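You operate a simulated robot arm through the tools that you are given. There is no shell and no other tool. Be economical: measure what you need, move in short steps, check, and stop when the job is done.

You run a simulated robot arm. Do the job below in one go: nothing can be reset, and whatever is moved stays where it is left.

TASK
Set the height gauge to 134 mm and check bottle 26 on it.
Fine: within the 5 mm limit it goes in the green tray, else in the orange tray.

It is judged by the outcome, as a careful person would: the job done as asked, and still so three seconds after it is handed in. It fails if anything else is knocked over, pushed out of place, dropped, spilled or broken.

THE ROBOT
A 5-joint arm with a two-finger parallel gripper, fixed in place. Base frame: the origin is at the foot of the arm, x ahead of it, y to its left, z up. Readings come in cm, degrees, newtons and seconds.
With the tool pointing down near the work surface it reaches from about 26 to 60 cm from the base axis. Its first joint turns from -66.0 to 66.0 degrees. The tool tilts only in the upright plane through the base axis and itself; it spins freely about its own axis. Payload 1.57 kg.
The TCP is the grasp point between the finger pads, 3 cm short of the fingertips. In the tool frame z runs along the fingers and y along their closing line. The gripper opens to 8 cm. The fingers are 1.7 cm wide and 1.2 cm thick; the gripper's body (4 by 8.2 cm) begins 8 cm behind the TCP.
Orientation is told as [roll, pitch, yaw] about the base's x, y, z axes, in that order, counted from this pose: with the fingers straight down and closing along the base's y, the tool's x points along the base's -x, its y along +y and its z along -z.

THE INTERFACE
- The arm moves only by the tool servo_tool. Its argument "increments" is a list of rows, each a list of 7 numbers: the shift along the tool's x, y, z in mm, then the turn, a rotation vector about the tool's x, y, z in degrees, then the opening, from 0 (shut) to 1 (fully open). In form: [[dx, dy, dz, wx, wy, wz, grip], ...]. A call has 1 to 20 rows; each row is the pose to reach, as a shift and turn from the pose commanded when the call began, along the tool's axes at that moment. Each row takes 0.2 s and may step no farther than 5 cm and 8.6 degrees from the row before; otherwise, or with a gripper value out of range, the whole call is refused. Where a pose cannot be reached the arm comes as near as it can. A force on the tool above 70 N (or 10 N above the force at the start of the call, whichever is more), or a blocked arm, ends the call early, and 0.2 s more pass. Each finger travels about 15.3 cm/s and halts on what it meets, pressing with about 22 N; the grip force reading is that of the motor and also rises with nothing between the fingers. The clock runs only during rows and for 0.2 s after the last one: add rows that repeat a pose to give the fingers time. The reply holds the time, the measured pose of the TCP, the force on the tool along the base axes, the opening and the grip force, in the units named above and with some noise.
- Cameras (640 x 400 px; columns grow to the right, rows downward): "scene" is fixed at [5.21, 40.73, 53.31]; the picture's right is [-0.60, -0.80, 0.00], its down [-0.41, 0.31, -0.86] and it looks along [0.69, -0.52, -0.51] (base axes); focal length 225 px, centre (320, 200). "wrist" rides on the gripper at [-3.2, 0, -7.8] in the tool frame; the picture's right is [0.00, -1.00, 0.00], its down [0.97, 0.00, -0.24] and it looks along [0.24, 0.00, 0.97] (tool axes); focal length 218 px, centre (320, 200). There is no depth. A picture from a camera that has moved, and an enlarged one, comes with that camera's place and axes in the base frame and with its lens.
- grab_frame(camera): a new picture of that camera. No time passes.
- zoom(camera, box): a new picture of the part [left, top, right, bottom] of that camera's present view, enlarged. No time passes.
- job_done(): hands the job in; it is judged then, once.

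Go step by step. Nothing tells you positions but the pictures and the camera data: compare them with the known pose of the tool, close in by small moves and look again before you grip or let go. The budget is 120 turns and 84 pictures, counting those below and the enlarged ones. Unless the task says otherwise, let go and move clear before handing in, and close with one line.

The tools are called as a command line: name --pt "numbers of a row" for each row, then --argument value for the rest, lists and objects as JSON in quotes. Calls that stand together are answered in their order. servo_tool: Moves the arm, as the interface text tells. Its arguments: {"type":"object","properties":{"increments":{"type":"array"}},"required":["increments"]} The other tools are called the same way: grab_frame (camera) takes a picture; zoom (camera, box) takes an enlarged picture of a part of a camera's view; job_done () hands the job in.

At the start:

```text
time: 0.0
tcp_pos: [40.67, -1.96, 40.67]
tool_rot: [0.0, 0.0, 0.0]
wrist_force: [-0.2, 0.0, 0.7]
grip_width: 8.0
finger_force: 0.2
```

scene: 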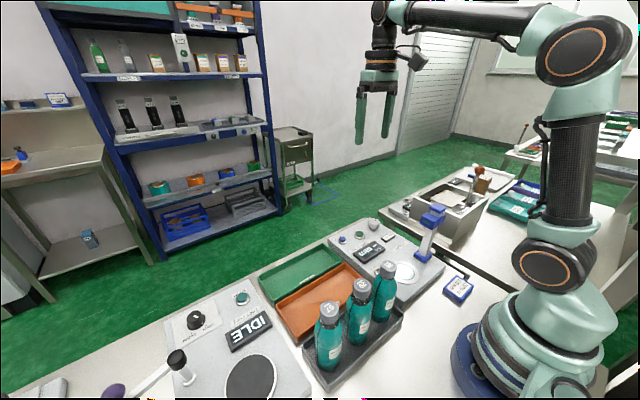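
wrist: 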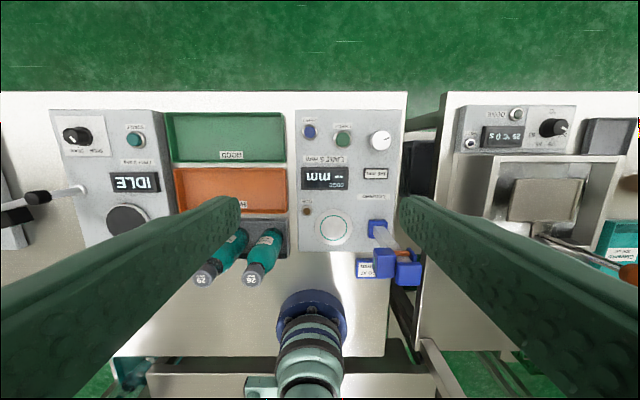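

I see a bottle rack with three teal bottles, green and orange trays, and a gauge panel with a display, buttons and knob. I'll zoom in to read the details.

zoom --camera "scene" --box '[320, 200, 480, 300]'

zoom --camera "scene" --box '[290, 260, 430, 390]'

zoom --camera "wrist" --box '[280, 90, 440, 290]'

zoom --camera "wrist" --box '[160, 190, 300, 290]'

```text
4.00 times, centred on (400, 250) of scene
camera zoom: at [5.21, 40.73, 53.31], right [-0.6, -0.8, 0.0], down [-0.41, 0.31, -0.86], along [0.69, -0.52, -0.51], focal length 898 px, centre (0, 0)
```

zoom: 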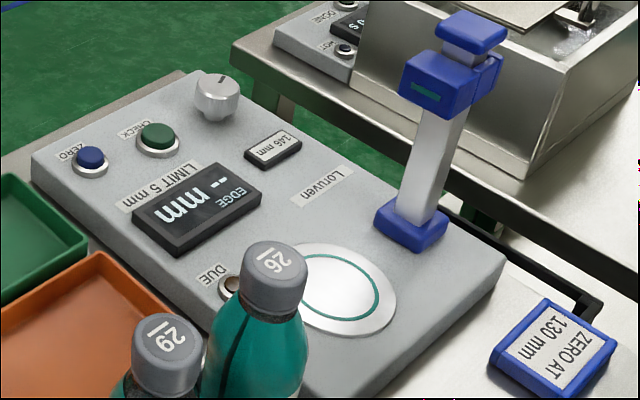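

```text
3.08 times, centred on (360, 325) of scene
camera zoom: at [5.21, 40.73, 53.31], right [-0.6, -0.8, 0.0], down [-0.41, 0.31, -0.86], along [0.69, -0.52, -0.51], focal length 691 px, centre (197, -185)
```

zoom: 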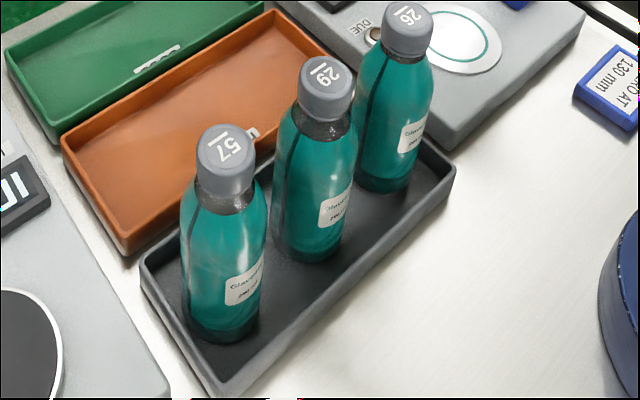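

```text
2.00 times, centred on (360, 190) of wrist
camera zoom: at [43.96, -2.06, 48.38], right [0.0, -1.0, 0.0], down [-0.97, 0.0, 0.24], along [-0.24, 0.0, -0.97], focal length 436 px, centre (240, 220)
```

zoom: 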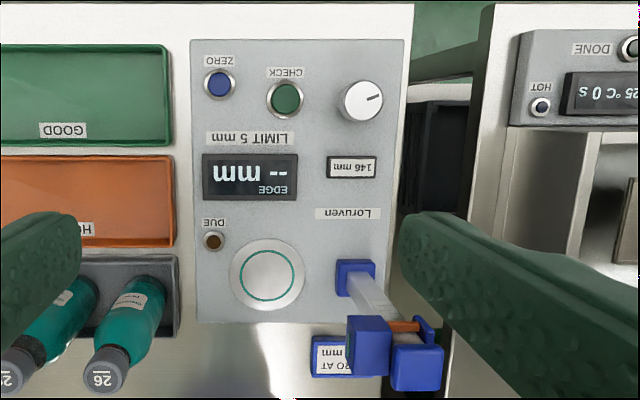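

```text
4.00 times, centred on (230, 240) of wrist
camera zoom: at [43.96, -2.06, 48.38], right [0.0, -1.0, 0.0], down [-0.97, 0.0, 0.24], along [-0.24, 0.0, -0.97], focal length 873 px, centre (680, 40)
```

zoom: 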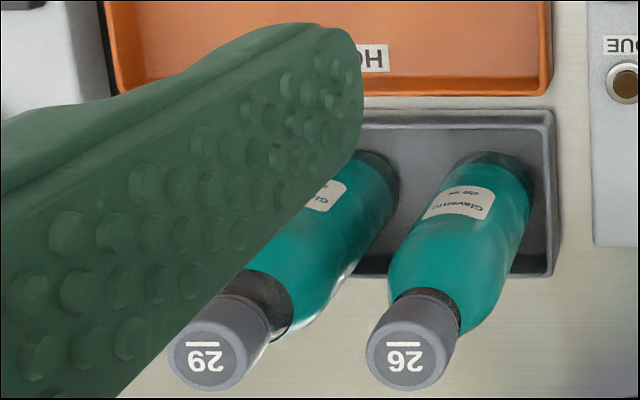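

Both views need to be sharper to confirm the cap numbers, the lamp state and the blue plate.

zoom --camera "scene" --box '[365, 255, 405, 280]'

zoom --camera "scene" --box '[410, 195, 480, 305]'

zoom --camera "wrist" --box '[340, 210, 430, 290]'

zoom --camera "wrist" --box '[295, 110, 395, 180]'

```text
16.00 times, centred on (385, 268) of scene
camera zoom: at [5.21, 40.73, 53.31], right [-0.6, -0.8, 0.0], down [-0.41, 0.31, -0.86], along [0.69, -0.52, -0.51], focal length 3594 px, centre (-720, -880)
```

zoom: 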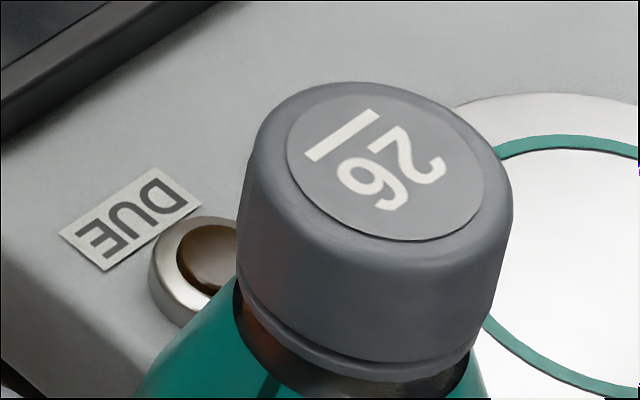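

```text
3.64 times, centred on (445, 250) of scene
camera zoom: at [5.21, 40.73, 53.31], right [-0.6, -0.8, 0.0], down [-0.41, 0.31, -0.86], along [0.69, -0.52, -0.51], focal length 817 px, centre (-134, 18)
```

zoom: 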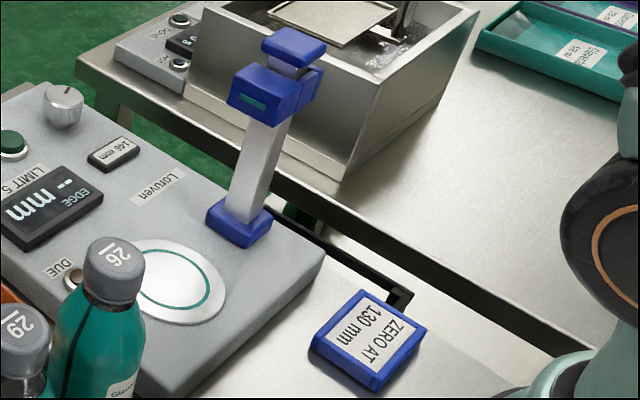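

```text
5.00 times, centred on (385, 250) of wrist
camera zoom: at [43.96, -2.06, 48.38], right [0.0, -1.0, 0.0], down [-0.97, 0.0, 0.24], along [-0.24, 0.0, -0.97], focal length 1091 px, centre (-5, -50)
```

zoom: 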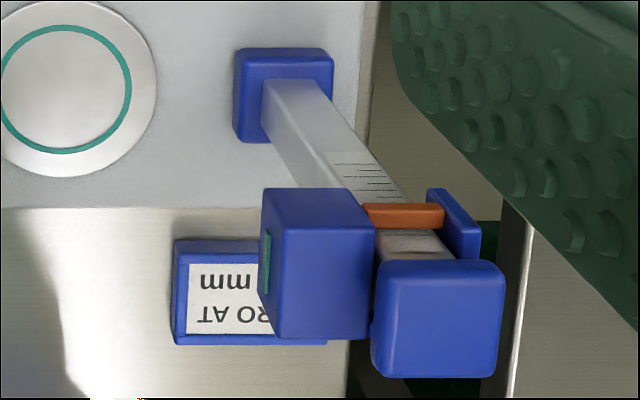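

```text
5.71 times, centred on (345, 145) of wrist
camera zoom: at [43.96, -2.06, 48.38], right [0.0, -1.0, 0.0], down [-0.97, 0.0, 0.24], along [-0.24, 0.0, -0.97], focal length 1247 px, centre (177, 514)
```

zoom: 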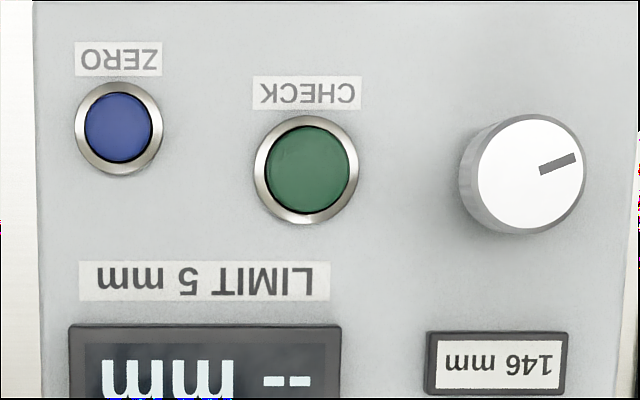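

The bottle nearest the gauge reads 26 (underlined), the DUE lamp is unlit, and the gauge is at 146 mm with a knob near (45, -13.5), top z≈5.5. I'll move over the knob and look closer.

servo_tool --pt "-7 -20 40 0 0 0 0.7" --pt "-14 -40 80 0 0 0 0.7" --pt "-21 -60 110 0 0 0 0.7" --pt "-28 -80 140 0 0 0 0.7" --pt "-35 -100 170 0 0 0 0.7" --pt "-43 -115 200 0 0 0 0.7" --pt "-43 -115 200 0 0 0 0.7"

grab_frame --camera "wrist"

zoom --camera "scene" --box '[320, 160, 480, 300]'

```text
time: 1.6
tcp_pos: [45.03, -13.48, 20.43]
tool_rot: [0.0, 0.0, 0.1]
wrist_force: [-0.1, -0.1, 0.6]
grip_width: 5.6
finger_force: 0.0
```

```text
73 pictures are left
camera wrist: at [48.14, -13.46, 28.26], right [0.0, -1.0, 0.0], down [-0.97, 0.0, 0.24], along [-0.24, 0.0, -0.97], focal length 218 px, centre (320, 200)
```

wrist: 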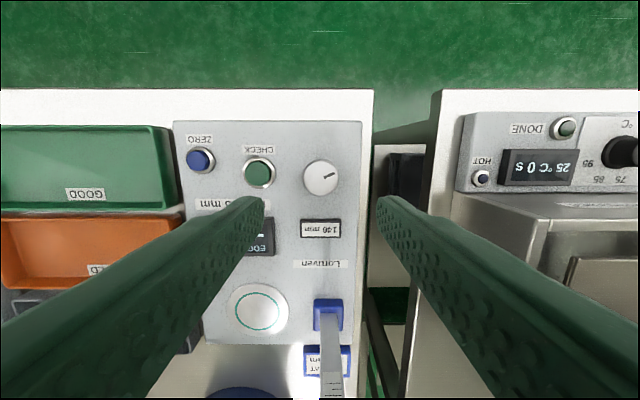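

```text
2.86 times, centred on (400, 230) of scene
camera zoom: at [5.21, 40.73, 53.31], right [-0.6, -0.8, 0.0], down [-0.41, 0.31, -0.86], along [0.69, -0.52, -0.51], focal length 642 px, centre (91, 114)
```

zoom: 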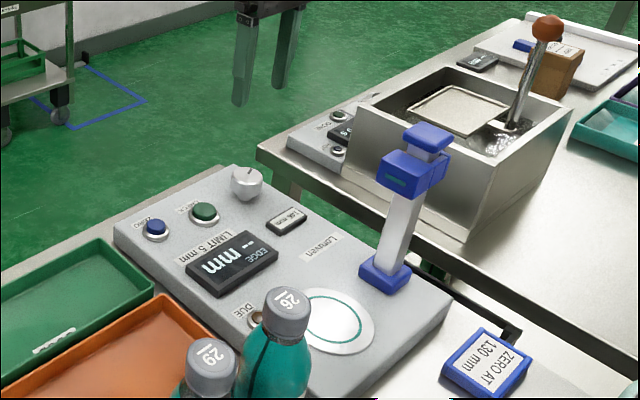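

The knob is centred under the tool (45.0, -13.5). I'll descend around it with the fingers straddling it.

servo_tool --pt "0 -1 40 0 0 0 0.7" --pt "0 -1 80 0 0 0 0.7" --pt "0 -1 105 0 0 0 0.7" --pt "0 -1 118 0 0 0 0.7" --pt "0 -1 125 0 0 0 0.7" --pt "0 -1 128 0 0 0 0.7"

zoom --camera "scene" --box '[330, 170, 450, 260]'

grab_frame --camera "wrist"

```text
time: 3.0
tcp_pos: [44.96, -13.72, 7.81]
tool_rot: [-0.1, 0.0, -0.1]
wrist_force: [0.1, -0.3, 0.1]
grip_width: 5.63
finger_force: 0.0
```

```text
4.44 times, centred on (390, 215) of scene
camera zoom: at [5.21, 40.73, 53.31], right [-0.6, -0.8, 0.0], down [-0.41, 0.31, -0.86], along [0.69, -0.52, -0.51], focal length 998 px, centre (9, 133)
```

zoom: 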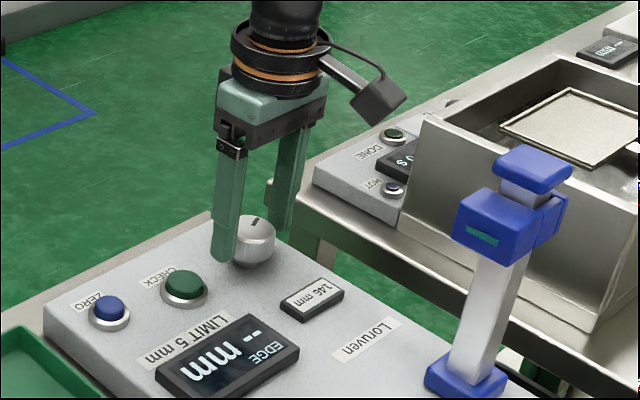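

```text
70 pictures are left
camera wrist: at [48.18, -13.69, 15.57], right [0.0, -1.0, 0.0], down [-0.97, 0.0, 0.24], along [-0.24, 0.0, -0.97], focal length 218 px, centre (320, 200)
```

wrist: 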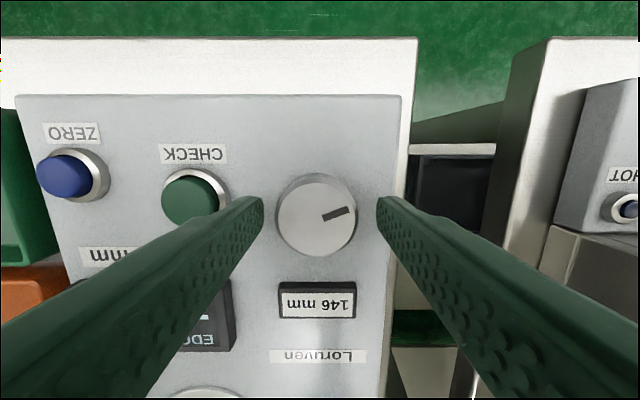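

The fingers straddle the knob cleanly. I'll close on it and make a small trial turn, then read the value.

servo_tool --pt "0 0 3 0 0 0 0.5" --pt "0 0 3 0 0 0 0.38" --pt "0 0 3 0 0 0 0.38" --pt "0 0 3 0 0 8 0.38" --pt "0 0 3 0 0 16 0.38" --pt "0 0 3 0 0 16 0.38"

grab_frame --camera "wrist"

```text
time: 4.4
tcp_pos: [45.11, -13.63, 7.42]
tool_rot: [0.0, 0.1, -16.0]
wrist_force: [1.7, 9.8, -4.1]
grip_width: 3.94
finger_force: 5.2
```

```text
69 pictures are left
camera wrist: at [48.12, -14.53, 15.24], right [-0.28, -0.96, 0.0], down [-0.93, 0.27, 0.24], along [-0.23, 0.07, -0.97], focal length 218 px, centre (320, 200)
```

wrist: 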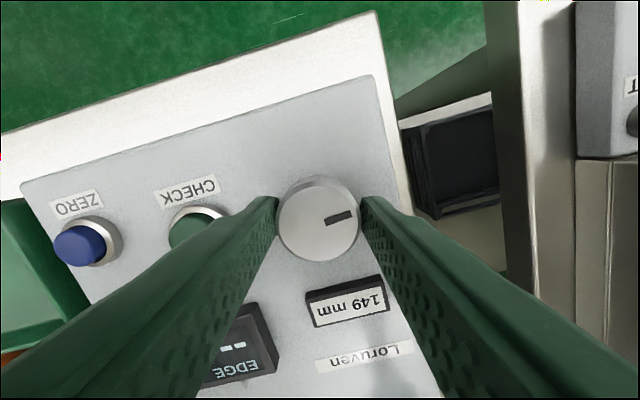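

Clockwise raises it: 16° gave +3 mm. I'll turn back the other way and read the value.

servo_tool --pt "0 0 0 0 0 -8 0.38" --pt "0 0 0 0 0 -16 0.38" --pt "0 0 0 0 0 -24 0.38" --pt "0 0 0 0 0 -32 0.38" --pt "0 0 0 0 0 -40 0.38" --pt "0 0 0 0 0 -48 0.38" --pt "0 0 0 0 0 -56 0.38" --pt "0 0 0 0 0 -64 0.38" --pt "0 0 0 0 0 -64 0.38"

grab_frame --camera "wrist"

```text
time: 6.4
tcp_pos: [45.12, -13.66, 7.47]
tool_rot: [0.1, 0.1, 48.2]
wrist_force: [-7.1, 8.4, -2.6]
grip_width: 3.95
finger_force: 5.3
```

```text
68 pictures are left
camera wrist: at [47.18, -11.28, 15.21], right [0.74, -0.67, 0.0], down [-0.65, -0.72, 0.24], along [-0.16, -0.18, -0.97], focal length 218 px, centre (320, 200)
```

wrist: 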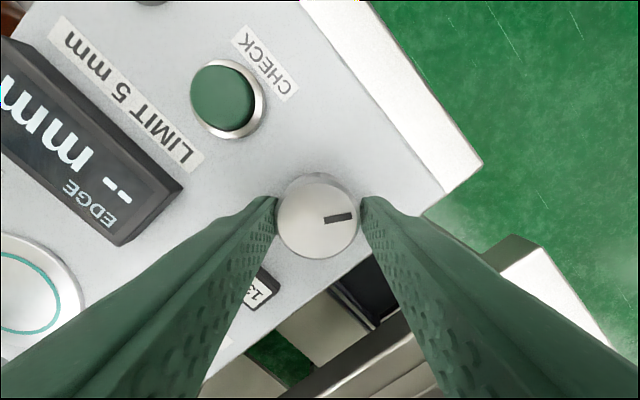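

The value is hidden behind a finger here, so I'll read it from the scene camera.

zoom --camera "scene" --box '[380, 232, 412, 252]'

zoom --camera "scene" --box '[320, 180, 480, 280]'

```text
16.00 times, centred on (396, 242) of scene
camera zoom: at [5.21, 40.73, 53.32], right [-0.6, -0.8, 0.0], down [-0.41, 0.31, -0.86], along [0.69, -0.52, -0.51], focal length 3594 px, centre (-896, -472)
```

zoom: 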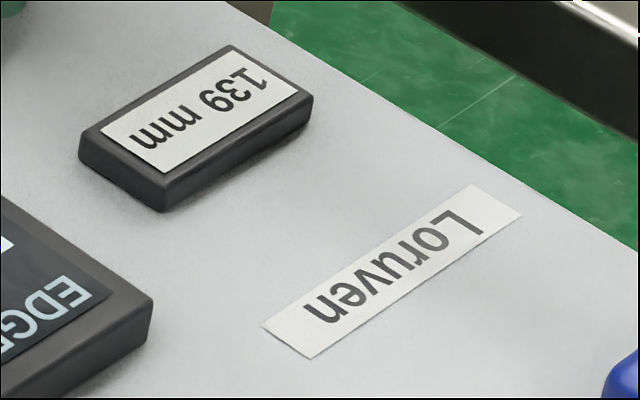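

```text
4.00 times, centred on (400, 230) of scene
camera zoom: at [5.21, 40.73, 53.32], right [-0.6, -0.8, 0.0], down [-0.41, 0.31, -0.86], along [0.69, -0.52, -0.51], focal length 898 px, centre (0, 80)
```

zoom: 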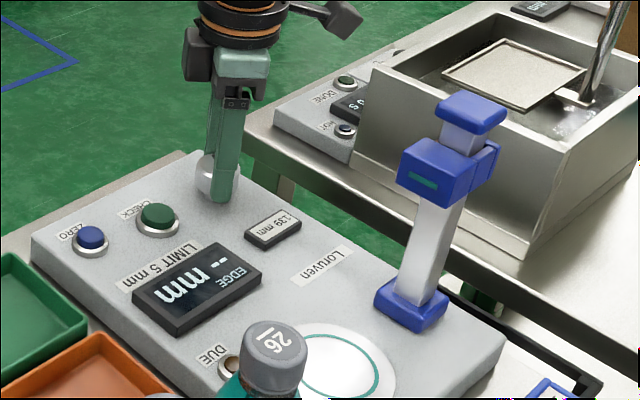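

It reads 139 mm, at about 6.4° per mm. I'll turn another 32°.

servo_tool --pt "0 0 0 0 0 -8 0.38" --pt "0 0 0 0 0 -16 0.38" --pt "0 0 0 0 0 -24 0.38" --pt "0 0 0 0 0 -31 0.38" --pt "0 0 0 0 0 -31 0.38"

zoom --camera "scene" --box '[380, 232, 412, 252]'

```text
time: 7.6
tcp_pos: [45.06, -13.57, 7.45]
tool_rot: [0.0, -0.1, 79.1]
wrist_force: [-9.6, 4.1, -0.6]
grip_width: 3.94
finger_force: 4.9
```

```text
16.00 times, centred on (396, 242) of scene
camera zoom: at [5.21, 40.73, 53.32], right [-0.6, -0.8, 0.0], down [-0.41, 0.31, -0.86], along [0.69, -0.52, -0.51], focal length 3594 px, centre (-896, -472)
```

zoom: 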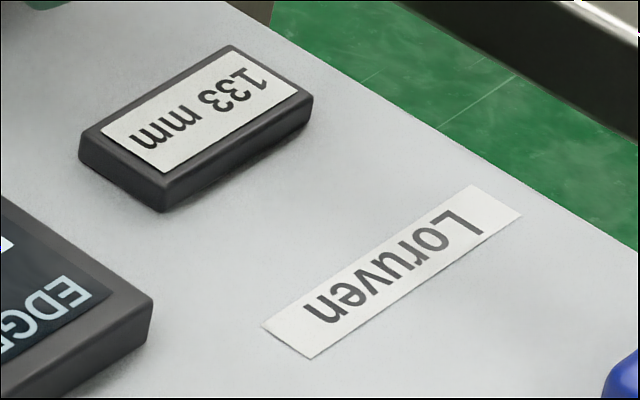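

It reads 133 mm, so a small step back is needed.

servo_tool --pt "0 0 0 0 0 3 0.38" --pt "0 0 0 0 0 6 0.38" --pt "0 0 0 0 0 6 0.38"

zoom --camera "scene" --box '[380, 232, 412, 252]'

zoom --camera "scene" --box '[360, 260, 392, 280]'

```text
time: 8.4
tcp_pos: [45.0, -13.62, 7.51]
tool_rot: [-0.1, 0.1, 73.0]
wrist_force: [-9.9, 0.5, 1.1]
grip_width: 3.96
finger_force: 4.9
```

```text
16.00 times, centred on (396, 242) of scene
camera zoom: at [5.21, 40.73, 53.31], right [-0.6, -0.8, 0.0], down [-0.41, 0.31, -0.86], along [0.69, -0.52, -0.51], focal length 3594 px, centre (-896, -472)
```

zoom: 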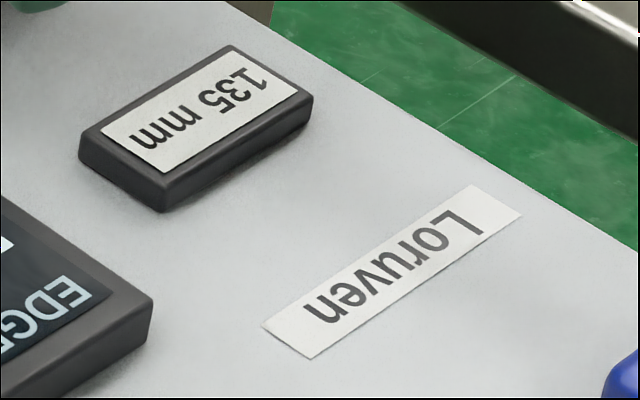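

```text
16.00 times, centred on (376, 270) of scene
camera zoom: at [5.21, 40.73, 53.31], right [-0.6, -0.8, 0.0], down [-0.41, 0.31, -0.86], along [0.69, -0.52, -0.51], focal length 3594 px, centre (-576, -920)
```

zoom: 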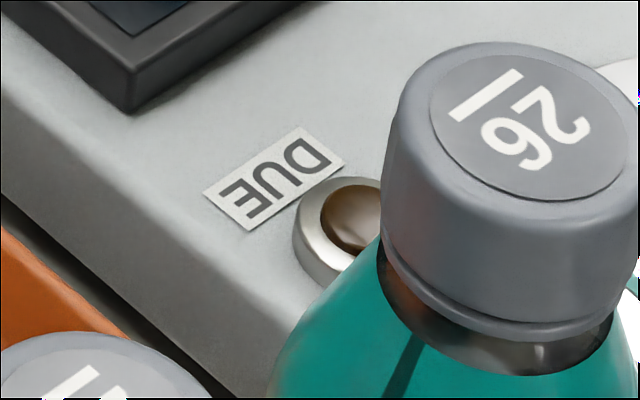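

It reads 135 mm and the lamp is still off. I'll go back about 4°.

servo_tool --pt "0 0 0 0 0 -3.5 0.38" --pt "0 0 0 0 0 -3.5 0.38" --pt "0 0 0 0 0 -3.5 0.38"

zoom --camera "scene" --box '[380, 232, 412, 252]'

```text
time: 9.2
tcp_pos: [45.12, -13.7, 7.46]
tool_rot: [0.1, 0.0, 76.5]
wrist_force: [-10.4, 2.0, 2.3]
grip_width: 3.95
finger_force: 5.1
```

```text
16.00 times, centred on (396, 242) of scene
camera zoom: at [5.21, 40.73, 53.31], right [-0.6, -0.8, 0.0], down [-0.41, 0.31, -0.86], along [0.69, -0.52, -0.51], focal length 3594 px, centre (-896, -472)
```

zoom: 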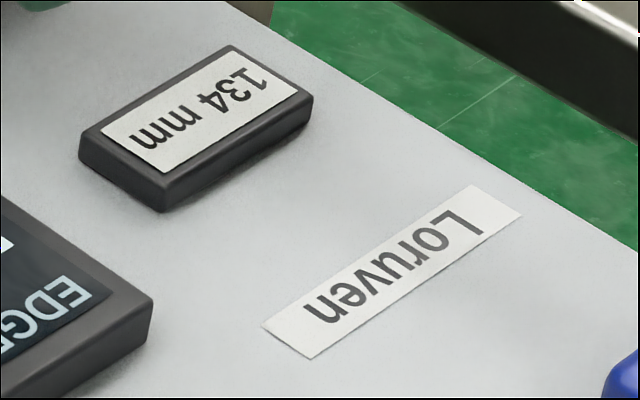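

It reads 134 mm. I'll release, rise straight up, and recheck it.

servo_tool --pt "0 0 0 0 0 0 0.7" --pt "0 0 0 0 0 0 0.7" --pt "0 0 -20 0 0 0 0.7" --pt "0 0 -60 0 0 0 0.7" --pt "0 0 -100 0 0 0 0.7" --pt "0 0 -140 0 0 0 0.7" --pt "0 0 -180 0 0 0 0.7" --pt "0 0 -180 0 0 8 0.7" --pt "0 0 -180 0 0 16 0.7" --pt "0 0 -180 0 0 24 0.7" --pt "0 0 -180 0 0 32 0.7" --pt "0 0 -180 0 0 40 0.7" --pt "0 0 -180 0 0 48 0.7" --pt "0 0 -180 0 0 56 0.7" --pt "0 0 -180 0 0 64 0.7" --pt "0 0 -180 0 0 72 0.7" --pt "0 0 -180 0 0 76.5 0.7" --pt "0 0 -180 0 0 76.5 0.7"

zoom --camera "scene" --box '[380, 232, 412, 252]'

grab_frame --camera "wrist"

```text
time: 13.0
tcp_pos: [45.08, -13.66, 25.52]
tool_rot: [0.1, -0.1, 0.0]
wrist_force: [-0.3, 0.1, 0.3]
grip_width: 5.58
finger_force: 0.0
```

```text
16.00 times, centred on (396, 242) of scene
camera zoom: at [5.21, 40.73, 53.31], right [-0.6, -0.8, 0.0], down [-0.41, 0.31, -0.86], along [0.69, -0.52, -0.51], focal length 3594 px, centre (-896, -472)
```

zoom: 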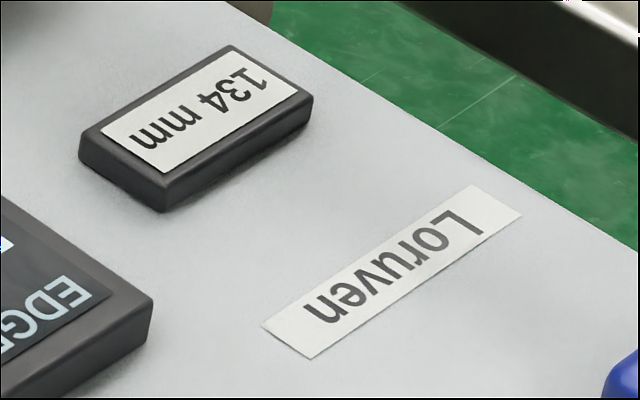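

```text
60 pictures are left
camera wrist: at [48.26, -13.67, 33.28], right [0.0, -1.0, 0.0], down [-0.97, 0.0, 0.24], along [-0.24, 0.0, -0.97], focal length 218 px, centre (320, 200)
```

wrist: 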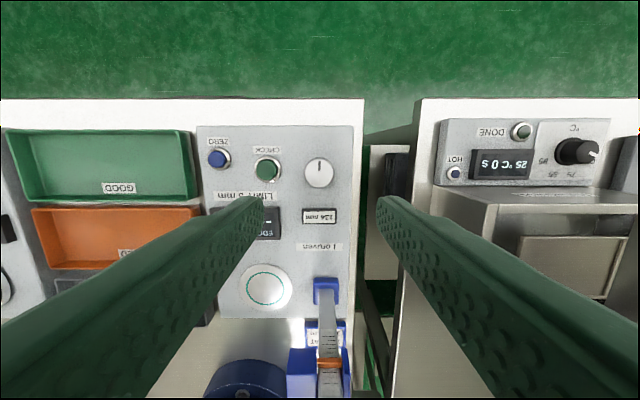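

Gauge is set to 134. Bottle 26's cap is near (23.3, 9, 17.5), and the plate is near (27, -5). I'll swing over toward the bottle at height for a better look.

servo_tool --pt "0 0 -45 0 0 0 0.7" --pt "15 40 -45 0 0 0 0.7" --pt "30 80 -45 0 0 0 0.7" --pt "50 120 -45 0 0 0 0.7" --pt "70 160 -45 0 0 0 0.7" --pt "90 200 -45 0 0 0 0.7" --pt "110 226 -45 0 0 0 0.7" --pt "130 226 -45 0 0 0 0.7" --pt "130 226 -45 0 0 0 0.7"

grab_frame --camera "wrist"

grab_frame --camera "scene"

```text
time: 15.0
tcp_pos: [31.94, 8.91, 30.0]
tool_rot: [-0.1, 0.0, -0.1]
wrist_force: [-0.1, -0.9, -0.7]
grip_width: 5.58
finger_force: 0.1
```

```text
59 pictures are left
camera wrist: at [35.19, 8.78, 37.7], right [0.0, -1.0, 0.0], down [-0.97, 0.0, 0.24], along [-0.24, 0.0, -0.97], focal length 218 px, centre (320, 200)
```

wrist: 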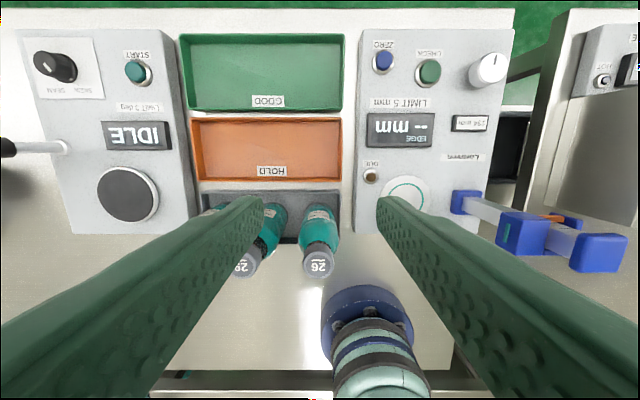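

```text
58 pictures are left
```

scene: 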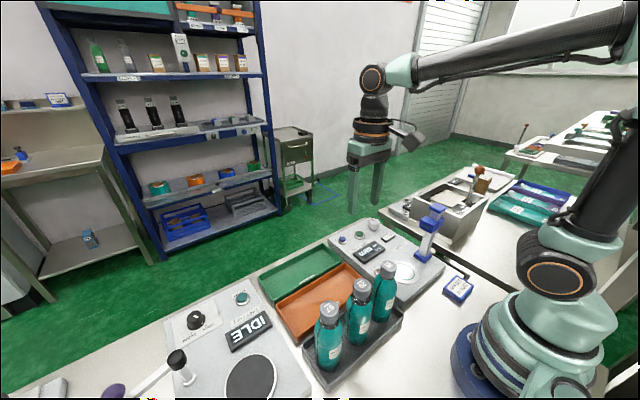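

The cap estimate is consistent at (23.2, 9.0, top 17.5). I'll yaw so the fingers close along x (clear of bottle 29 and the carriage), then see whether the arm can reach in that far.

servo_tool --pt "0 0 0 0 0 -8.5 0.7" --pt "0 0 0 0 0 -17 0.7" --pt "0 0 0 0 0 -25.5 0.7" --pt "0 0 0 0 0 -34 0.7" --pt "0 0 0 0 0 -42.5 0.7" --pt "0 0 0 0 0 -51 0.7" --pt "0 0 0 0 0 -59.5 0.7" --pt "0 0 0 0 0 -68 0.7" --pt "0 0 0 0 0 -76.5 0.7" --pt "0 0 0 0 0 -85 0.7" --pt "0 0 0 0 0 -90 0.7" --pt "30 0 0 0 0 -90 0.7" --pt "60 0 20 0 0 -90 0.7" --pt "87 0 40 0 0 -90 0.7" --pt "87 0 50 0 0 -90 0.7"

grab_frame --camera "wrist"

grab_frame --camera "scene"

```text
time: 18.2
tcp_pos: [23.43, 9.16, 24.9]
tool_rot: [0.0, 0.0, 90.2]
wrist_force: [-0.4, -0.2, 0.2]
grip_width: 5.58
finger_force: 0.0
```

```text
57 pictures are left
camera wrist: at [23.43, 12.26, 32.78], right [1.0, 0.0, 0.0], down [0.0, -0.97, 0.24], along [0.0, -0.24, -0.97], focal length 218 px, centre (320, 200)
```

wrist: 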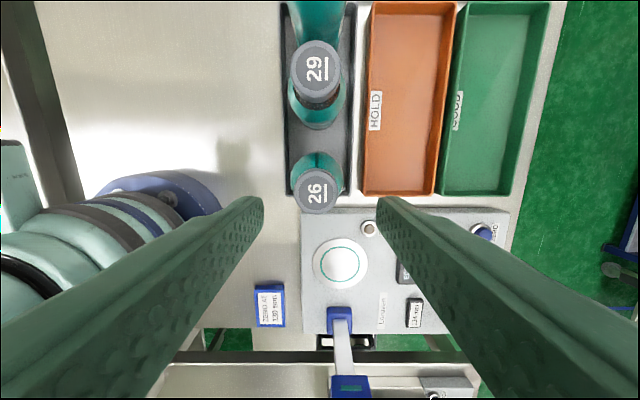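

```text
56 pictures are left
```

scene: 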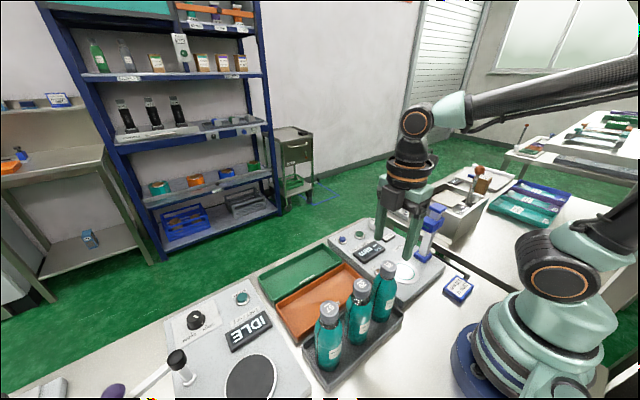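

The cap is right below, at (23.2, 9.2), and reach is fine. I'll descend so the fingertips straddle just the cap.

servo_tool --pt "0 2 30 0 0 0 0.7" --pt "0 2 50 0 0 0 0.7" --pt "0 2 60 0 0 0 0.7" --pt "0 2 66 0 0 0 0.7" --pt "0 2 71 0 0 0 0.7" --pt "0 2 71 0 0 0 0.7"

grab_frame --camera "wrist"

zoom --camera "scene" --box '[330, 200, 450, 340]'

```text
time: 19.6
tcp_pos: [23.31, 9.12, 17.98]
tool_rot: [0.0, 0.0, 90.0]
wrist_force: [0.2, -0.3, 0.6]
grip_width: 5.61
finger_force: 0.1
```

```text
55 pictures are left
camera wrist: at [23.22, 12.13, 25.69], right [1.0, 0.0, 0.0], down [0.0, -0.97, 0.24], along [0.0, -0.24, -0.97], focal length 218 px, centre (320, 200)
```

wrist: 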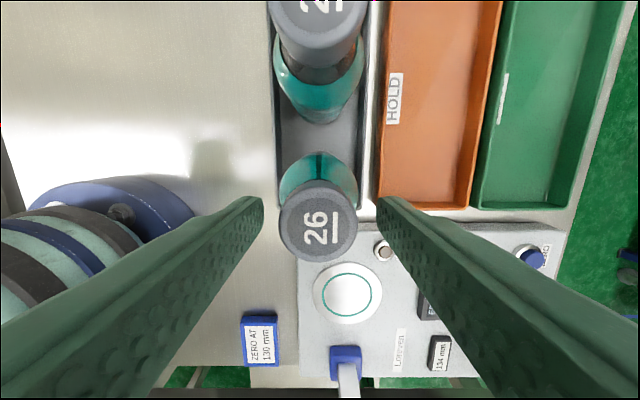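

```text
2.86 times, centred on (390, 270) of scene
camera zoom: at [5.21, 40.73, 53.31], right [-0.6, -0.8, 0.0], down [-0.41, 0.31, -0.86], along [0.69, -0.52, -0.51], focal length 642 px, centre (120, 0)
```

zoom: 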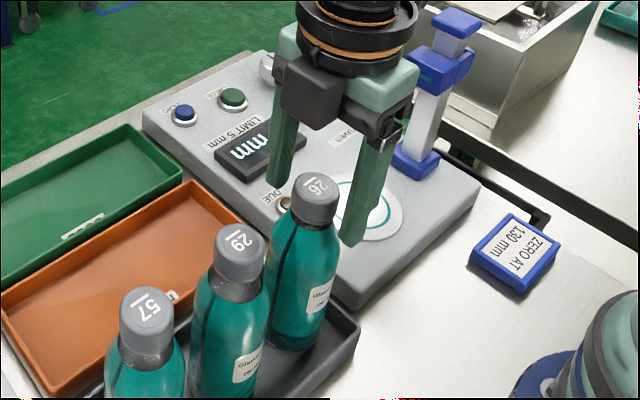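

Fingers flank the cap. Closing now and lifting slightly to check the hold.

servo_tool --pt "-1 1 0 0 0 0 0.5" --pt "-1 1 0 0 0 0 0.3" --pt "-1 1 0 0 0 0 0.25" --pt "-1 1 0 0 0 0 0.25"

zoom --camera "scene" --box '[350, 220, 430, 340]'

grab_frame --camera "wrist"

```text
time: 20.6
tcp_pos: [23.22, 9.13, 17.95]
tool_rot: [0.1, 0.0, 90.0]
wrist_force: [0.2, 0.3, 0.1]
grip_width: 3.18
finger_force: 21.8
```

```text
3.33 times, centred on (390, 280) of scene
camera zoom: at [5.21, 40.73, 53.31], right [-0.6, -0.8, 0.0], down [-0.41, 0.31, -0.86], along [0.69, -0.52, -0.51], focal length 749 px, centre (87, -67)
```

zoom: 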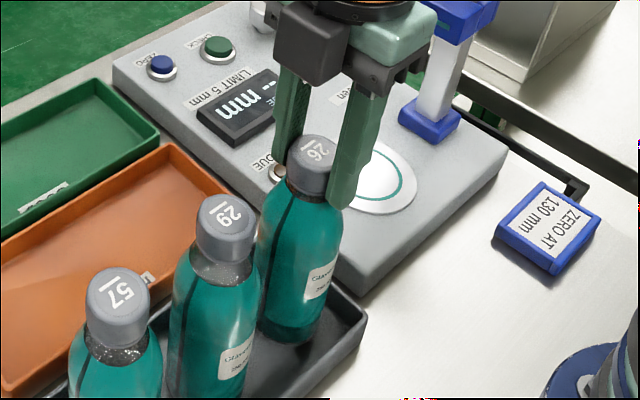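

```text
52 pictures are left
camera wrist: at [23.12, 12.22, 25.74], right [1.0, 0.0, 0.0], down [0.0, -0.97, 0.24], along [0.0, -0.24, -0.97], focal length 218 px, centre (320, 200)
```

wrist: 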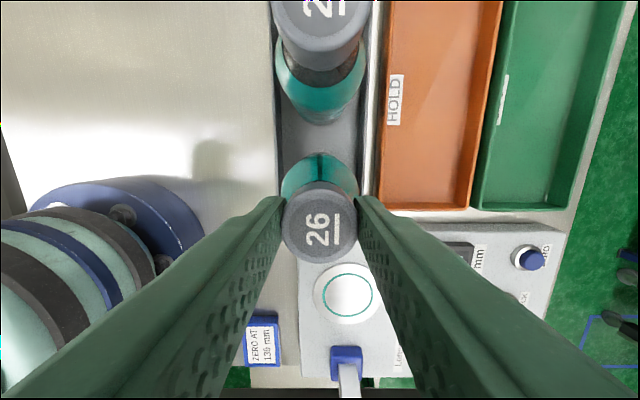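

The cap is gripped at 3.2 cm. I'll lift 6 cm slowly and check that the bottle comes along.

servo_tool --pt "0 0 -5 0 0 0 0.25" --pt "0 0 -15 0 0 0 0.25" --pt "0 0 -30 0 0 0 0.25" --pt "0 0 -45 0 0 0 0.25" --pt "0 0 -60 0 0 0 0.25" --pt "0 0 -65 0 0 0 0.25" --pt "0 0 -65 0 0 0 0.25"

grab_frame --camera "scene"

```text
time: 22.2
tcp_pos: [23.13, 9.18, 24.51]
tool_rot: [0.1, 0.1, 90.0]
wrist_force: [-0.1, -0.1, -2.8]
grip_width: 3.16
finger_force: 22.6
```

```text
51 pictures are left
```

scene: 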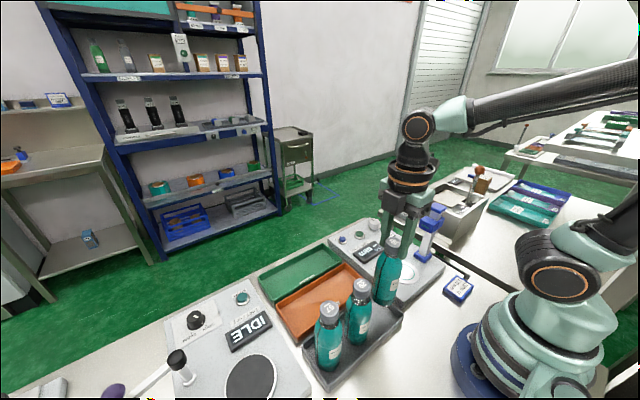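

The bottle is lifted and hanging straight. I'll carry it toward the plate at (26.7, -4.8), stopping short to look.

servo_tool --pt "20 -5 0 0 0 0 0.25" --pt "40 -10 0 0 0 0 0.25" --pt "60 -16 0 0 0 0 0.25" --pt "80 -22 0 0 0 0 0.25" --pt "100 -28 0 0 0 0 0.25" --pt "110 -33 0 0 0 0 0.25" --pt "110 -35 0 0 0 0 0.25" --pt "110 -35 0 0 0 0 0.25"

grab_frame --camera "wrist"

zoom --camera "scene" --box '[360, 190, 480, 310]'

```text
time: 24.0
tcp_pos: [26.64, -2.06, 24.35]
tool_rot: [0.0, 0.0, 90.1]
wrist_force: [-0.5, 0.3, -2.9]
grip_width: 3.2
finger_force: 21.8
```

```text
50 pictures are left
camera wrist: at [26.54, 1.13, 32.16], right [1.0, 0.0, 0.0], down [0.0, -0.97, 0.24], along [0.0, -0.24, -0.97], focal length 218 px, centre (320, 200)
```

wrist: 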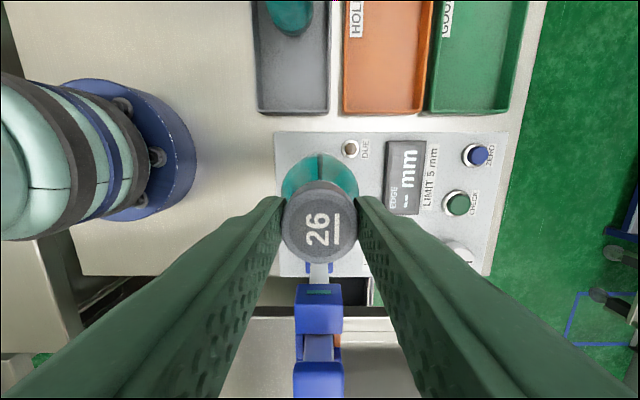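

```text
3.33 times, centred on (420, 250) of scene
camera zoom: at [5.21, 40.73, 53.31], right [-0.6, -0.8, 0.0], down [-0.41, 0.31, -0.86], along [0.69, -0.52, -0.51], focal length 749 px, centre (-13, 33)
```

zoom: 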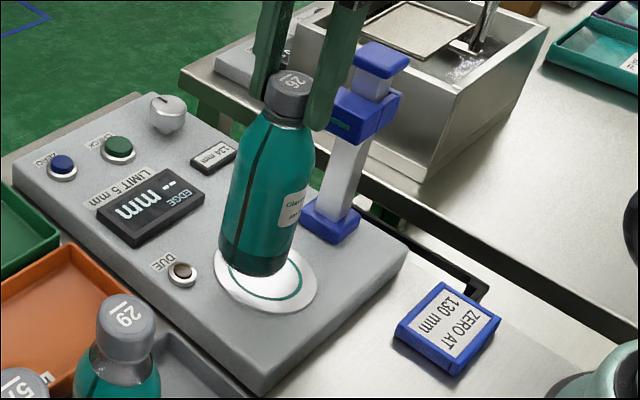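

The plate is centred at about (26.55, -4.95), with its surface around z 3.5, in line with the carriage. I'll move above it and lower.

servo_tool --pt "10 1 0 0 0 0 0.25" --pt "20 1 0 0 0 0 0.25" --pt "29 1 0 0 0 0 0.25" --pt "29 1 8 0 0 0 0.25" --pt "29 1 16 0 0 0 0.25" --pt "29 1 22 0 0 0 0.25" --pt "29 1 26 0 0 0 0.25" --pt "29 1 26 0 0 0 0.25"

zoom --camera "scene" --box '[370, 190, 470, 310]'

grab_frame --camera "wrist"

```text
time: 25.8
tcp_pos: [26.49, -4.84, 21.67]
tool_rot: [0.0, 0.0, 90.1]
wrist_force: [0.3, 0.1, -2.9]
grip_width: 3.2
finger_force: 22.0
```

```text
3.33 times, centred on (420, 250) of scene
camera zoom: at [5.21, 40.73, 53.31], right [-0.6, -0.8, 0.0], down [-0.41, 0.31, -0.86], along [0.69, -0.52, -0.51], focal length 749 px, centre (-13, 33)
```

zoom: 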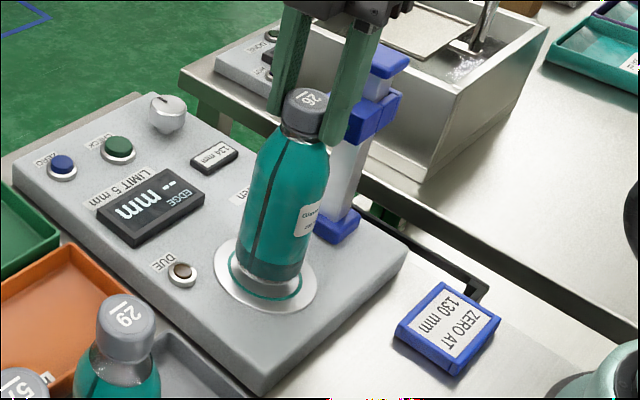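

```text
47 pictures are left
camera wrist: at [26.45, -1.67, 29.54], right [1.0, 0.0, 0.0], down [0.0, -0.97, 0.24], along [0.0, -0.24, -0.97], focal length 218 px, centre (320, 200)
```

wrist: 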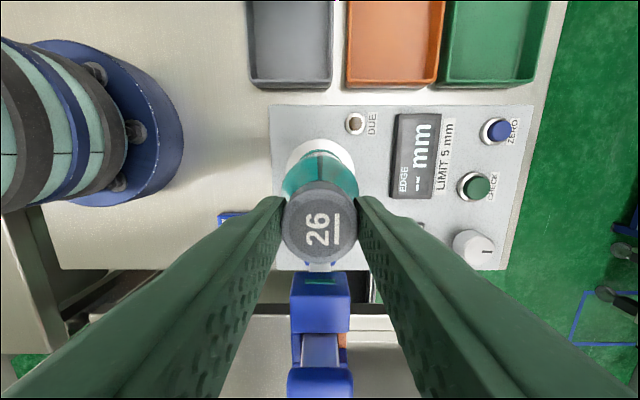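

Alignment over the ring looks good. Lowering in small steps until contact.

servo_tool --pt "0 0 3 0 0 0 0.25" --pt "0 0 6 0 0 0 0.25" --pt "0 0 8 0 0 0 0.25" --pt "0 0 9 0 0 0 0.25" --pt "0 0 10 0 0 0 0.25"

zoom --camera "scene" --box '[370, 230, 440, 300]'

```text
time: 27.0
tcp_pos: [26.48, -4.92, 20.77]
tool_rot: [0.1, 0.0, 90.0]
wrist_force: [-0.1, 0.4, -2.6]
grip_width: 3.21
finger_force: 22.1
```

```text
5.71 times, centred on (405, 265) of scene
camera zoom: at [5.21, 40.73, 53.31], right [-0.6, -0.8, 0.0], down [-0.41, 0.31, -0.86], along [0.69, -0.52, -0.51], focal length 1284 px, centre (-166, -171)
```

zoom: 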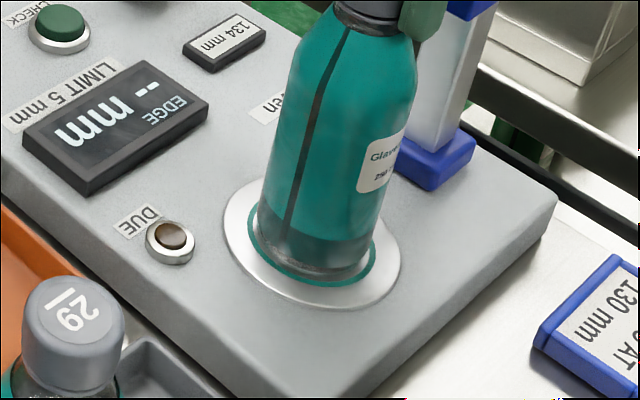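

Well centred inside the ring and still a bit above it. Continuing down.

servo_tool --pt "0 0 1 0 0 0 0.25" --pt "0 0 2 0 0 0 0.25" --pt "0 0 3 0 0 0 0.25" --pt "0 0 4 0 0 0 0.25"

zoom --camera "scene" --box '[370, 230, 440, 300]'

```text
time: 28.0
tcp_pos: [26.53, -4.84, 20.29]
tool_rot: [-0.1, 0.0, 90.0]
wrist_force: [1.1, -2.3, 4.1]
grip_width: 3.21
finger_force: 21.4
```

```text
5.71 times, centred on (405, 265) of scene
camera zoom: at [5.21, 40.73, 53.31], right [-0.6, -0.8, 0.0], down [-0.41, 0.31, -0.86], along [0.69, -0.52, -0.51], focal length 1284 px, centre (-166, -171)
```

zoom: 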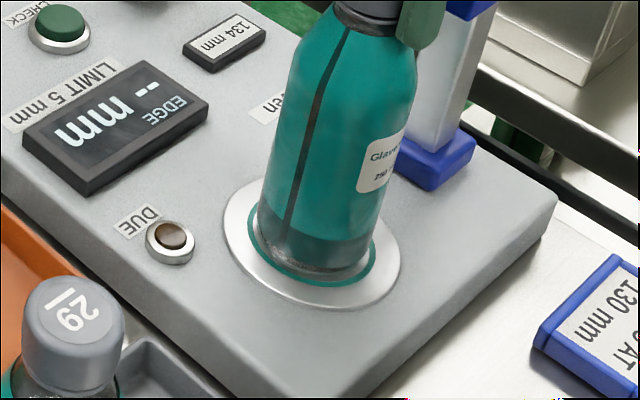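

Contact with the plate. I'll release and rise straight up, then see that the bottle stands.

servo_tool --pt "0 0 0 0 0 0 0.4" --pt "0 0 0 0 0 0 0.6" --pt "0 0 0 0 0 0 0.65" --pt "0 0 -15 0 0 0 0.65" --pt "0 0 -40 0 0 0 0.65" --pt "0 0 -80 0 0 0 0.65" --pt "0 0 -100 0 0 0 0.65"

grab_frame --camera "wrist"

zoom --camera "scene" --box '[340, 190, 480, 310]'

```text
time: 29.6
tcp_pos: [26.33, -4.69, 30.49]
tool_rot: [-0.1, 0.0, 90.1]
wrist_force: [0.4, -0.3, 0.1]
grip_width: 5.18
finger_force: 0.0
```

```text
44 pictures are left
camera wrist: at [26.38, -1.57, 38.27], right [1.0, 0.0, 0.0], down [0.0, -0.97, 0.24], along [0.0, -0.24, -0.97], focal length 218 px, centre (320, 200)
```

wrist: 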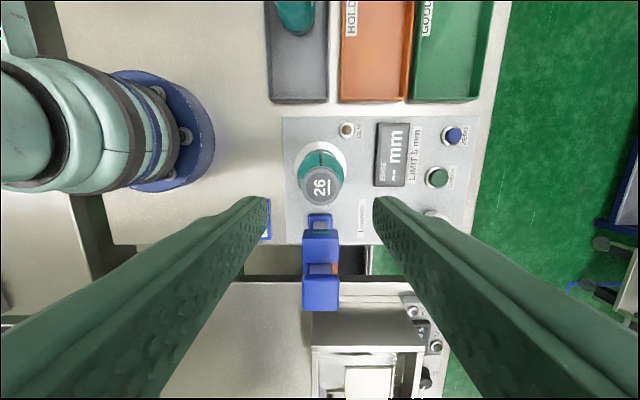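

```text
3.33 times, centred on (410, 250) of scene
camera zoom: at [5.21, 40.73, 53.31], right [-0.6, -0.8, 0.0], down [-0.41, 0.31, -0.86], along [0.69, -0.52, -0.51], focal length 749 px, centre (20, 33)
```

zoom: 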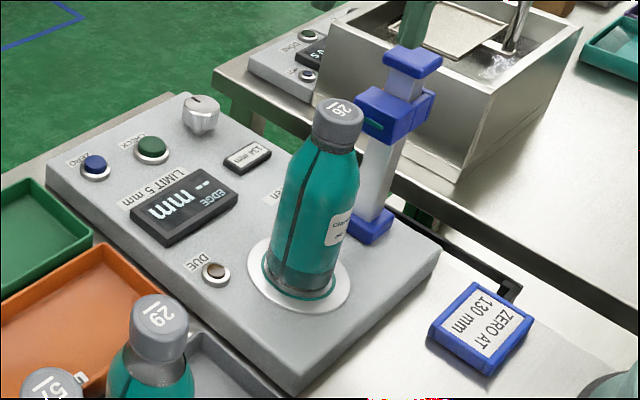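

The bottle stands upright on the plate and DUE is still off. Next I'll take the closed fingers over the CHECK button at about (44.7, -6.3).

servo_tool --pt "4 -40 0 0 0 0 0.0" --pt "8 -80 0 0 0 0 0.0" --pt "12 -120 0 0 0 0 0.0" --pt "16 -160 0 0 0 0 0.0" --pt "16 -184 0 0 0 0 0.0" --pt "16 -184 40 0 0 0 0.0" --pt "16 -184 80 0 0 0 0.0" --pt "16 -184 120 0 0 0 0.0" --pt "16 -184 160 0 0 0 0.0" --pt "16 -184 190 0 0 0 0.0" --pt "16 -184 190 0 0 0 0.0"

grab_frame --camera "wrist"

zoom --camera "scene" --box '[330, 190, 430, 270]'

```text
time: 32.0
tcp_pos: [44.8, -6.83, 11.49]
tool_rot: [-0.1, 0.0, 90.1]
wrist_force: [1.1, 0.9, 0.3]
grip_width: 0.01
finger_force: 21.9
```

```text
42 pictures are left
camera wrist: at [44.83, -3.62, 19.2], right [1.0, 0.0, 0.0], down [0.0, -0.97, 0.24], along [0.0, -0.24, -0.97], focal length 218 px, centre (320, 200)
```

wrist: 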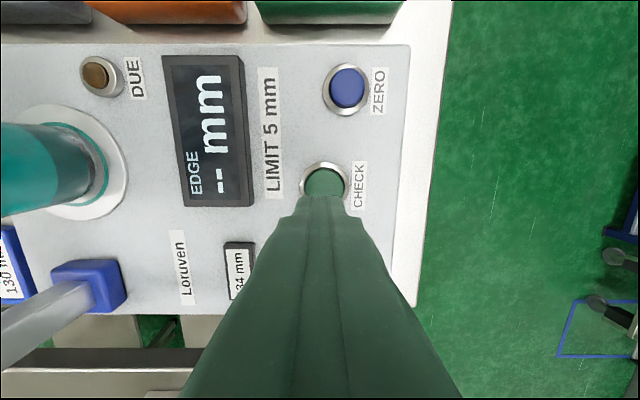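

```text
5.00 times, centred on (380, 230) of scene
camera zoom: at [5.21, 40.73, 53.31], right [-0.6, -0.8, 0.0], down [-0.41, 0.31, -0.86], along [0.69, -0.52, -0.51], focal length 1123 px, centre (20, 50)
```

zoom: 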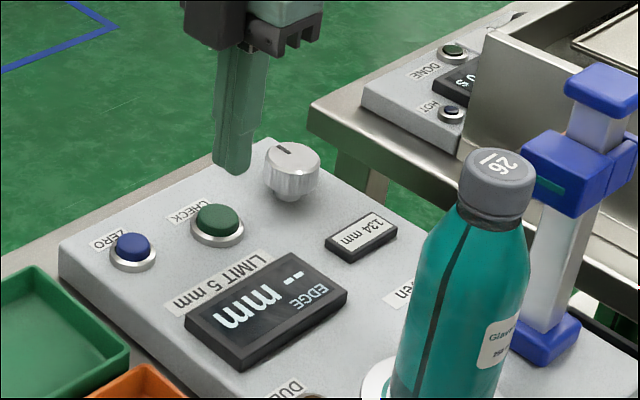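

The button is at about (45.2, -6.4). I'll correct by a few millimetres and press down in small steps.

servo_tool --pt "-4 -4 0 0 0 0 0" --pt "-4 -4 20 0 0 0 0" --pt "-4 -4 30 0 0 0 0" --pt "-4 -4 34 0 0 0 0" --pt "-4 -4 36 0 0 0 0" --pt "-4 -4 38 0 0 0 0" --pt "-4 -4 40 0 0 0 0"

zoom --camera "scene" --box '[330, 200, 430, 290]'

```text
time: 33.6
tcp_pos: [45.48, -6.01, 7.29]
tool_rot: [0.0, -0.1, 90.0]
wrist_force: [0.2, 0.2, 0.7]
grip_width: 0.0
finger_force: 21.7
```

```text
4.44 times, centred on (380, 245) of scene
camera zoom: at [5.21, 40.73, 53.31], right [-0.6, -0.8, 0.0], down [-0.41, 0.31, -0.86], along [0.69, -0.52, -0.51], focal length 998 px, centre (53, 0)
```

zoom: 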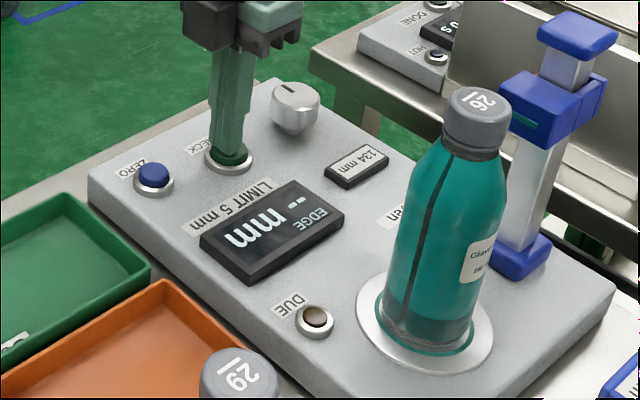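

The tip is just above the button. I'll nudge toward the centre and press in 1 mm steps.

servo_tool --pt "2 2 1 0 0 0 0" --pt "2 2 2 0 0 0 0" --pt "2 2 3 0 0 0 0" --pt "2 2 4 0 0 0 0" --pt "2 2 5 0 0 0 0" --pt "2 2 6 0 0 0 0"

zoom --camera "scene" --box '[330, 200, 430, 290]'

```text
time: 35.0
tcp_pos: [45.14, -6.24, 6.85]
tool_rot: [-0.1, 0.0, 90.0]
wrist_force: [-0.8, 0.3, 12.5]
grip_width: 0.0
finger_force: 21.3
```

```text
4.44 times, centred on (380, 245) of scene
camera zoom: at [5.2, 40.73, 53.32], right [-0.6, -0.8, 0.0], down [-0.41, 0.31, -0.86], along [0.69, -0.52, -0.51], focal length 998 px, centre (53, 0)
```

zoom: 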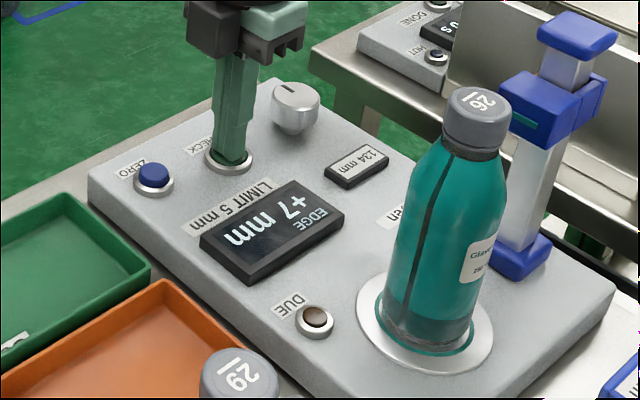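

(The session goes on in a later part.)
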